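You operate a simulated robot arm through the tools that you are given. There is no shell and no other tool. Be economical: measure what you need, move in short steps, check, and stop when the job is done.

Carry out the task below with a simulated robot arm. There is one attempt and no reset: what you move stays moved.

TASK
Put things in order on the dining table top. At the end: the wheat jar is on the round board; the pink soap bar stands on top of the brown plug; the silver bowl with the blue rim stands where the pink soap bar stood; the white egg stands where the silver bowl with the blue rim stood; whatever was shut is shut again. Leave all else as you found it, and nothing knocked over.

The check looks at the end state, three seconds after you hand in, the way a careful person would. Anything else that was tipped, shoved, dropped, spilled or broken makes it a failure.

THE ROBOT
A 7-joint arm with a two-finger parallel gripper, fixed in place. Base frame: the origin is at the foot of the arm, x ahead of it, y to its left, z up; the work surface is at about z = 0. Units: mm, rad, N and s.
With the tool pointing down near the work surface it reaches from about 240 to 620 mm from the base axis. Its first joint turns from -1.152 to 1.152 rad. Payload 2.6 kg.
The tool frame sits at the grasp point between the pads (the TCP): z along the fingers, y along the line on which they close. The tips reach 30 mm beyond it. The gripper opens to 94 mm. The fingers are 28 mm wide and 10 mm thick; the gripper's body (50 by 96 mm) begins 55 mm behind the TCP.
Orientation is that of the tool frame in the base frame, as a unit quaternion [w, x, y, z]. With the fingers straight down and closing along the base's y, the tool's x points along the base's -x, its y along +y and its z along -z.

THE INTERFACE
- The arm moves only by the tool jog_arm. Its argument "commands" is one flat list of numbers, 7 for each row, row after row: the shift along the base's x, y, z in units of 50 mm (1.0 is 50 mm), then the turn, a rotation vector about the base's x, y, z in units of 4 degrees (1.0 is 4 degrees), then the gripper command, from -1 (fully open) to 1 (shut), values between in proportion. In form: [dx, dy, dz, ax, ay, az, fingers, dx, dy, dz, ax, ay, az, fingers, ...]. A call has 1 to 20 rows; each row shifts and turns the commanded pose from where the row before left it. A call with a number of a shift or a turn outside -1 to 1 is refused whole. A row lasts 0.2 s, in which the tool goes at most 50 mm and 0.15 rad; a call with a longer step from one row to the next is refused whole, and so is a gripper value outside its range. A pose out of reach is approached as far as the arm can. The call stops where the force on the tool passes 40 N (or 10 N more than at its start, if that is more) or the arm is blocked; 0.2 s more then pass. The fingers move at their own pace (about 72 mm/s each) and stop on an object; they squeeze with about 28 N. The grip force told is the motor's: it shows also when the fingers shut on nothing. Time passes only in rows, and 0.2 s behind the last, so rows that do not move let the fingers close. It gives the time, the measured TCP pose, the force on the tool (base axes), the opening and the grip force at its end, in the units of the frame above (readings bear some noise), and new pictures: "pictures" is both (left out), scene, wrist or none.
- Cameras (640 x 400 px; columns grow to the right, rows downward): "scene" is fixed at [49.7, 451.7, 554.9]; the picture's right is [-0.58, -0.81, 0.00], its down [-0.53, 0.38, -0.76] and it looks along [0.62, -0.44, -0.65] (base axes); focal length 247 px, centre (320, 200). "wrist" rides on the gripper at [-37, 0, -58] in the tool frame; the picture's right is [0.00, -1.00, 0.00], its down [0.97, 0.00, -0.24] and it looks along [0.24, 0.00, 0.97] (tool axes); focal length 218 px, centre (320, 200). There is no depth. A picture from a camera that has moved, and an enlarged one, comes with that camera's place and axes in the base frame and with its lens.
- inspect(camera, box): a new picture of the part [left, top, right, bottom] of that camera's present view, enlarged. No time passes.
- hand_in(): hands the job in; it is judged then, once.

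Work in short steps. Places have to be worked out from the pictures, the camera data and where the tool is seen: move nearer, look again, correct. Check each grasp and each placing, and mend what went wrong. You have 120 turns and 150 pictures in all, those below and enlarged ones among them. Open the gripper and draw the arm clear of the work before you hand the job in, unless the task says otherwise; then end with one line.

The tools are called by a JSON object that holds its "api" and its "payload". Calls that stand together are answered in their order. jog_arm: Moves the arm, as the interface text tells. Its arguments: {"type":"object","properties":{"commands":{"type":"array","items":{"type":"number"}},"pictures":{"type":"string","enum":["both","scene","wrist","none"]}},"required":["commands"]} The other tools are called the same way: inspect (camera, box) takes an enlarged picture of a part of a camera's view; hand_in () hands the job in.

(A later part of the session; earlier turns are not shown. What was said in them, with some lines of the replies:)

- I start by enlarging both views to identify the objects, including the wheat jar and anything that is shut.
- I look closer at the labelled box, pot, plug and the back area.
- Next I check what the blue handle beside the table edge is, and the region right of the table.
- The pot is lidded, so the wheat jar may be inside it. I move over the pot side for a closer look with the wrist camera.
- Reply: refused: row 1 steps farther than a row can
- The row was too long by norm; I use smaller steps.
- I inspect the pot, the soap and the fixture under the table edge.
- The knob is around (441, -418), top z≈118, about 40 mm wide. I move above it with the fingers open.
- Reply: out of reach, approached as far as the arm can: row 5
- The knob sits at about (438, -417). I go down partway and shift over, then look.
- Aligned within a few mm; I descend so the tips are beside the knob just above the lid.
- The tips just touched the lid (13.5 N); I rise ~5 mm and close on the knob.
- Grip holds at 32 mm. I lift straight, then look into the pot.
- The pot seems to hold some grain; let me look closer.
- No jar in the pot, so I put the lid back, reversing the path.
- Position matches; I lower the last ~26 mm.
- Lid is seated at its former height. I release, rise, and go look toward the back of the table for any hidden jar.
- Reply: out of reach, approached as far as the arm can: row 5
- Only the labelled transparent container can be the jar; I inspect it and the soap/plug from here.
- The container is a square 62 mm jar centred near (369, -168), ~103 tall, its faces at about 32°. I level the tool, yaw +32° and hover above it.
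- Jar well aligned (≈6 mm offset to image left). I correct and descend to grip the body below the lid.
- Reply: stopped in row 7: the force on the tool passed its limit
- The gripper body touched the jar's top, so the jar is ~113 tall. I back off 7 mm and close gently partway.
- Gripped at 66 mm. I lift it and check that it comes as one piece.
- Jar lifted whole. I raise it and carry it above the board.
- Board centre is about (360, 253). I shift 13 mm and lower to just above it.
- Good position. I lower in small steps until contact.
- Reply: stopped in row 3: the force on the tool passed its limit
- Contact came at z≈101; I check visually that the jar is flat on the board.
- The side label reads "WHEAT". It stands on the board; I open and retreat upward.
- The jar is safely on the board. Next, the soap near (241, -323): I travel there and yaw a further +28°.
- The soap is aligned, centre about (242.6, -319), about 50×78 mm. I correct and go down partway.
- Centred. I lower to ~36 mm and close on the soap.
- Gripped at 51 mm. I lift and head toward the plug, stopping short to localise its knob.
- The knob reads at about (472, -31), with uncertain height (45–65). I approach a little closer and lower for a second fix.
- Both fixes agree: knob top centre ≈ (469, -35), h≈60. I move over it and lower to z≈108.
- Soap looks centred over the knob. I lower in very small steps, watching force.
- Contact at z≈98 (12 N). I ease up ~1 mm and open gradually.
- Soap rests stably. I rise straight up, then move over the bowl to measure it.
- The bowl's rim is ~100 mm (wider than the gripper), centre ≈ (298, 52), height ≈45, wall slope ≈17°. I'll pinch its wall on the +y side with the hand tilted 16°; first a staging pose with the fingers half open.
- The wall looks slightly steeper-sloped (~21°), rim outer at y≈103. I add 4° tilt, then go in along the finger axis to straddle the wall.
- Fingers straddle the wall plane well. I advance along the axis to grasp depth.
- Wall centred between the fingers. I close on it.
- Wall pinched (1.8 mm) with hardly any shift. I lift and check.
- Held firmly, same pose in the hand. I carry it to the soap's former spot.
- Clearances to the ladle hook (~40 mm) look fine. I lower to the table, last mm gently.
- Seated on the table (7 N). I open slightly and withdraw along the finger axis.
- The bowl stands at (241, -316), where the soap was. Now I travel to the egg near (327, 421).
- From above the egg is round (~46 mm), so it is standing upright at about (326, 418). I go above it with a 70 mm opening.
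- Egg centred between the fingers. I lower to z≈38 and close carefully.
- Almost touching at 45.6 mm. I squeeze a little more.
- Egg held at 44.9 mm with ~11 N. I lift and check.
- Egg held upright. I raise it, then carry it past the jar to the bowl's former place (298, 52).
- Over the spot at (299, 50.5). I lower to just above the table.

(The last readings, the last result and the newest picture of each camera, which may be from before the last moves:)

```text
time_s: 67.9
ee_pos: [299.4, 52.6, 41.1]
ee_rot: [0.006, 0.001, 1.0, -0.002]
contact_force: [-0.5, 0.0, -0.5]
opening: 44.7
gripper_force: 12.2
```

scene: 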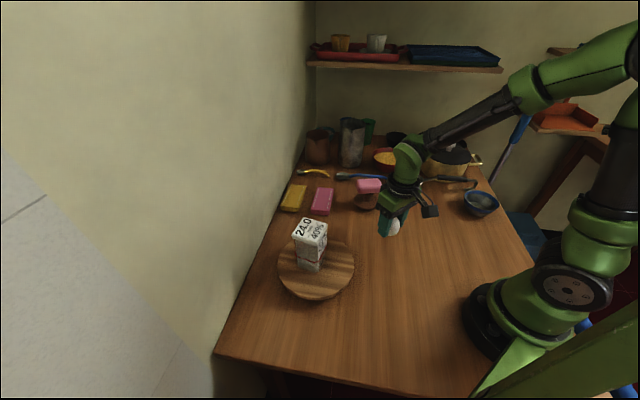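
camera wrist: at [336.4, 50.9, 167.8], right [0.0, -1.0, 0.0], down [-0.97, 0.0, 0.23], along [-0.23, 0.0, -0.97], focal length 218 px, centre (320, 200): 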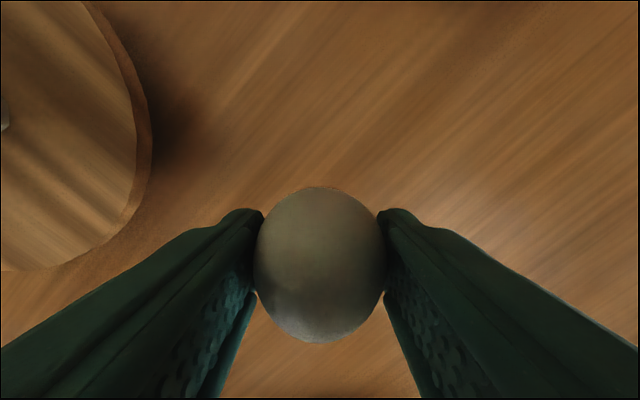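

{"api": "jog_arm", "payload": {"commands": [0, 0, -0.03, 0, 0, 0, 0.13, 0, 0, -0.02, 0, 0, 0, 0.13, 0, 0, 0, 0, 0, 0, 0.13], "pictures": "none"}}

```text
time_s: 68.7
ee_pos: [299.2, 53.7, 40.2]
ee_rot: [0.007, 0.001, 1.0, -0.002]
contact_force: [-0.1, -1.6, 1.4]
opening: 44.8
gripper_force: 11.9
```

Light contact starts; one more mm.

{"api": "jog_arm", "payload": {"commands": [0, 0, -0.02, 0, 0, 0, 0.13, 0, 0, 0, 0, 0, 0, 0.13, 0, 0, 0, 0, 0, 0, 0.13], "pictures": "none"}}

{"api": "inspect", "payload": {"camera": "scene", "box": [350, 190, 440, 280]}}

```text
time_s: 69.5
ee_pos: [297.8, 54.8, 37.5]
ee_rot: [0.007, 0.001, 1.0, -0.002]
contact_force: [2.4, -2.8, 9.2]
opening: 44.7
gripper_force: 12.1
```

```text
4.44 times, centred on (395, 235) of scene
camera zoom: at [49.6, 451.7, 554.9], right [-0.58, -0.81, 0.0], down [-0.53, 0.38, -0.76], along [0.62, -0.44, -0.65], focal length 1097 px, centre (-13, 44)
```

zoom: 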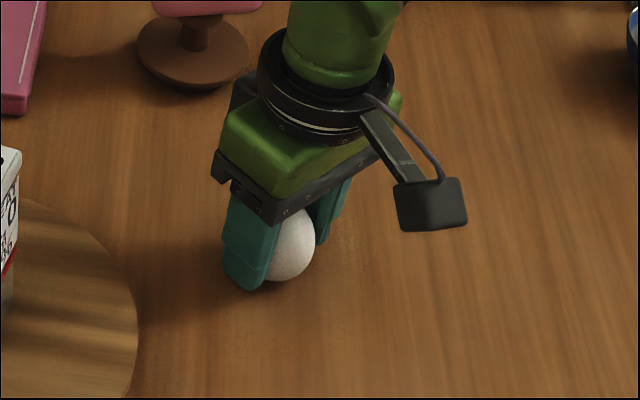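

Seated with ~9 N. I ease up a touch and open very gradually.

{"api": "jog_arm", "payload": {"commands": [0, 0, 0.015, 0, 0, 0, 0.1, 0, 0, 0, 0, 0, 0, 0.06, 0, 0, 0, 0, 0, 0, 0.03, 0, 0, 0, 0, 0, 0, 0, 0, 0, 0, 0, 0, 0, -0.1, 0, 0, 0, 0, 0, 0, -0.3, 0, 0, 0, 0, 0, 0, -0.5, 0, 0, 0, 0, 0, 0, -0.5], "pictures": "wrist"}}

```text
time_s: 71.3
ee_pos: [298.1, 53.7, 39.8]
ee_rot: [0.007, 0.001, 1.0, -0.002]
contact_force: [-0.7, -0.3, 0.4]
opening: 70.2
gripper_force: 0.1
camera wrist: at [336.0, 53.9, 98.6], right [0.0, -1.0, 0.0], down [-0.97, 0.0, 0.23], along [-0.23, 0.0, -0.97], focal length 218 px, centre (320, 200)
```

wrist: 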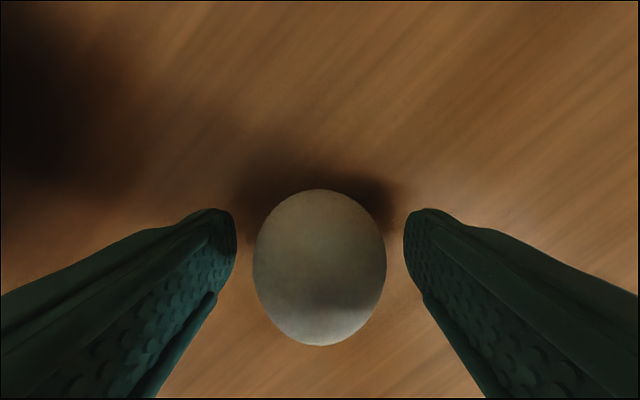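

The egg stands free and unmoved. I withdraw straight up and well clear.

{"api": "jog_arm", "payload": {"commands": [0, 0, 0.3, 0, 0, 0, -0.5, 0, 0, 0.7, 0, 0, 0, -0.6, 0, 0, 0.9, 0, 0, 0, -1, 0, 0, 0.9, 0, 0, 0, -1, 0, 0, 0.9, 0, 0, 0, -1, 0, 0, 0.9, 0, 0, 0, -1, 0.3, -0.7, 0.3, 0, 0, 0, -1, 0.3, -0.7, 0.3, 0, 0, 0, -1, 0, -0.7, 0.3, 0, 0, 0, -1, 0, -0.7, 0, 0, 0, 0, -1, 0, 0, 0, 0, 0, 0, -1]}}

{"api": "inspect", "payload": {"camera": "scene", "box": [260, 120, 520, 310]}}

```text
time_s: 73.7
ee_pos: [329.2, -85.5, 315.7]
ee_rot: [0.008, 0.001, 1.0, -0.002]
contact_force: [-0.7, -0.6, -0.6]
opening: 94.0
gripper_force: 0.1
camera wrist: at [366.2, -86.0, 374.3], right [0.0, -1.0, 0.0], down [-0.97, 0.0, 0.23], along [-0.23, 0.0, -0.97], focal length 218 px, centre (320, 200)
```

scene: 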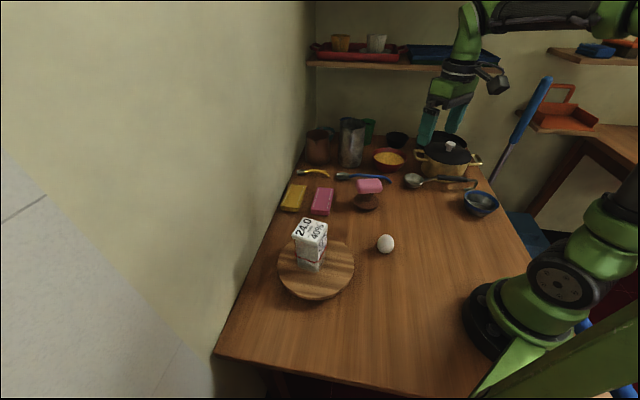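
wrist: 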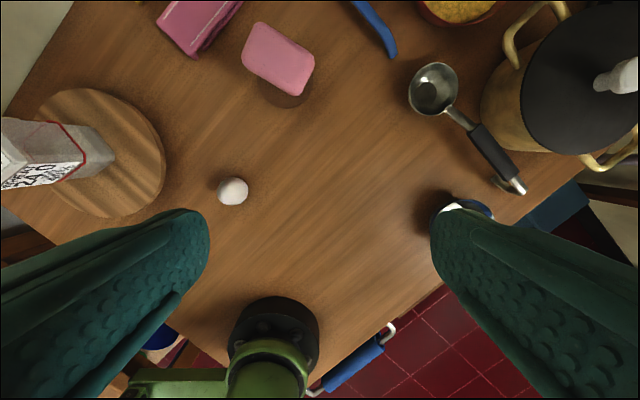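

```text
2.11 times, centred on (390, 215) of scene
camera zoom: at [49.7, 451.7, 554.9], right [-0.58, -0.81, 0.0], down [-0.53, 0.38, -0.76], along [0.62, -0.44, -0.65], focal length 520 px, centre (173, 168)
```

zoom: 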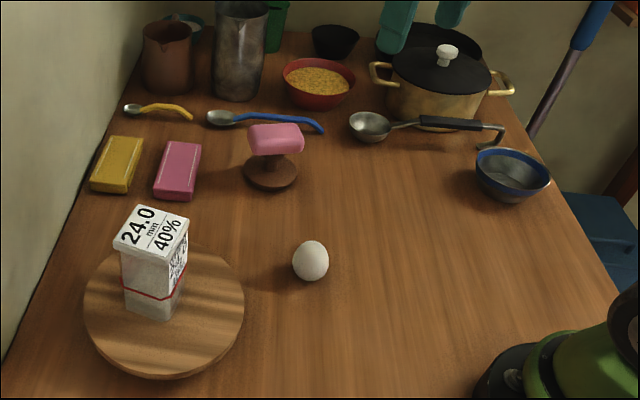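

All pictures agree: jar on the board, soap on the plug, bowl and egg at their places, lid on the pot, arm clear. I hand in.

{"api": "hand_in", "payload": {}}

```text
The job is handed in.
```

I handed the job in with everything in place. The wheat jar is on the round board, the pink soap is on the brown plug, and the silver bowl is where the soap stood. The egg is upright where the bowl stood. I opened the pot once while looking for the jar, then put its lid back. Nothing looked tipped or shifted in the last pictures.
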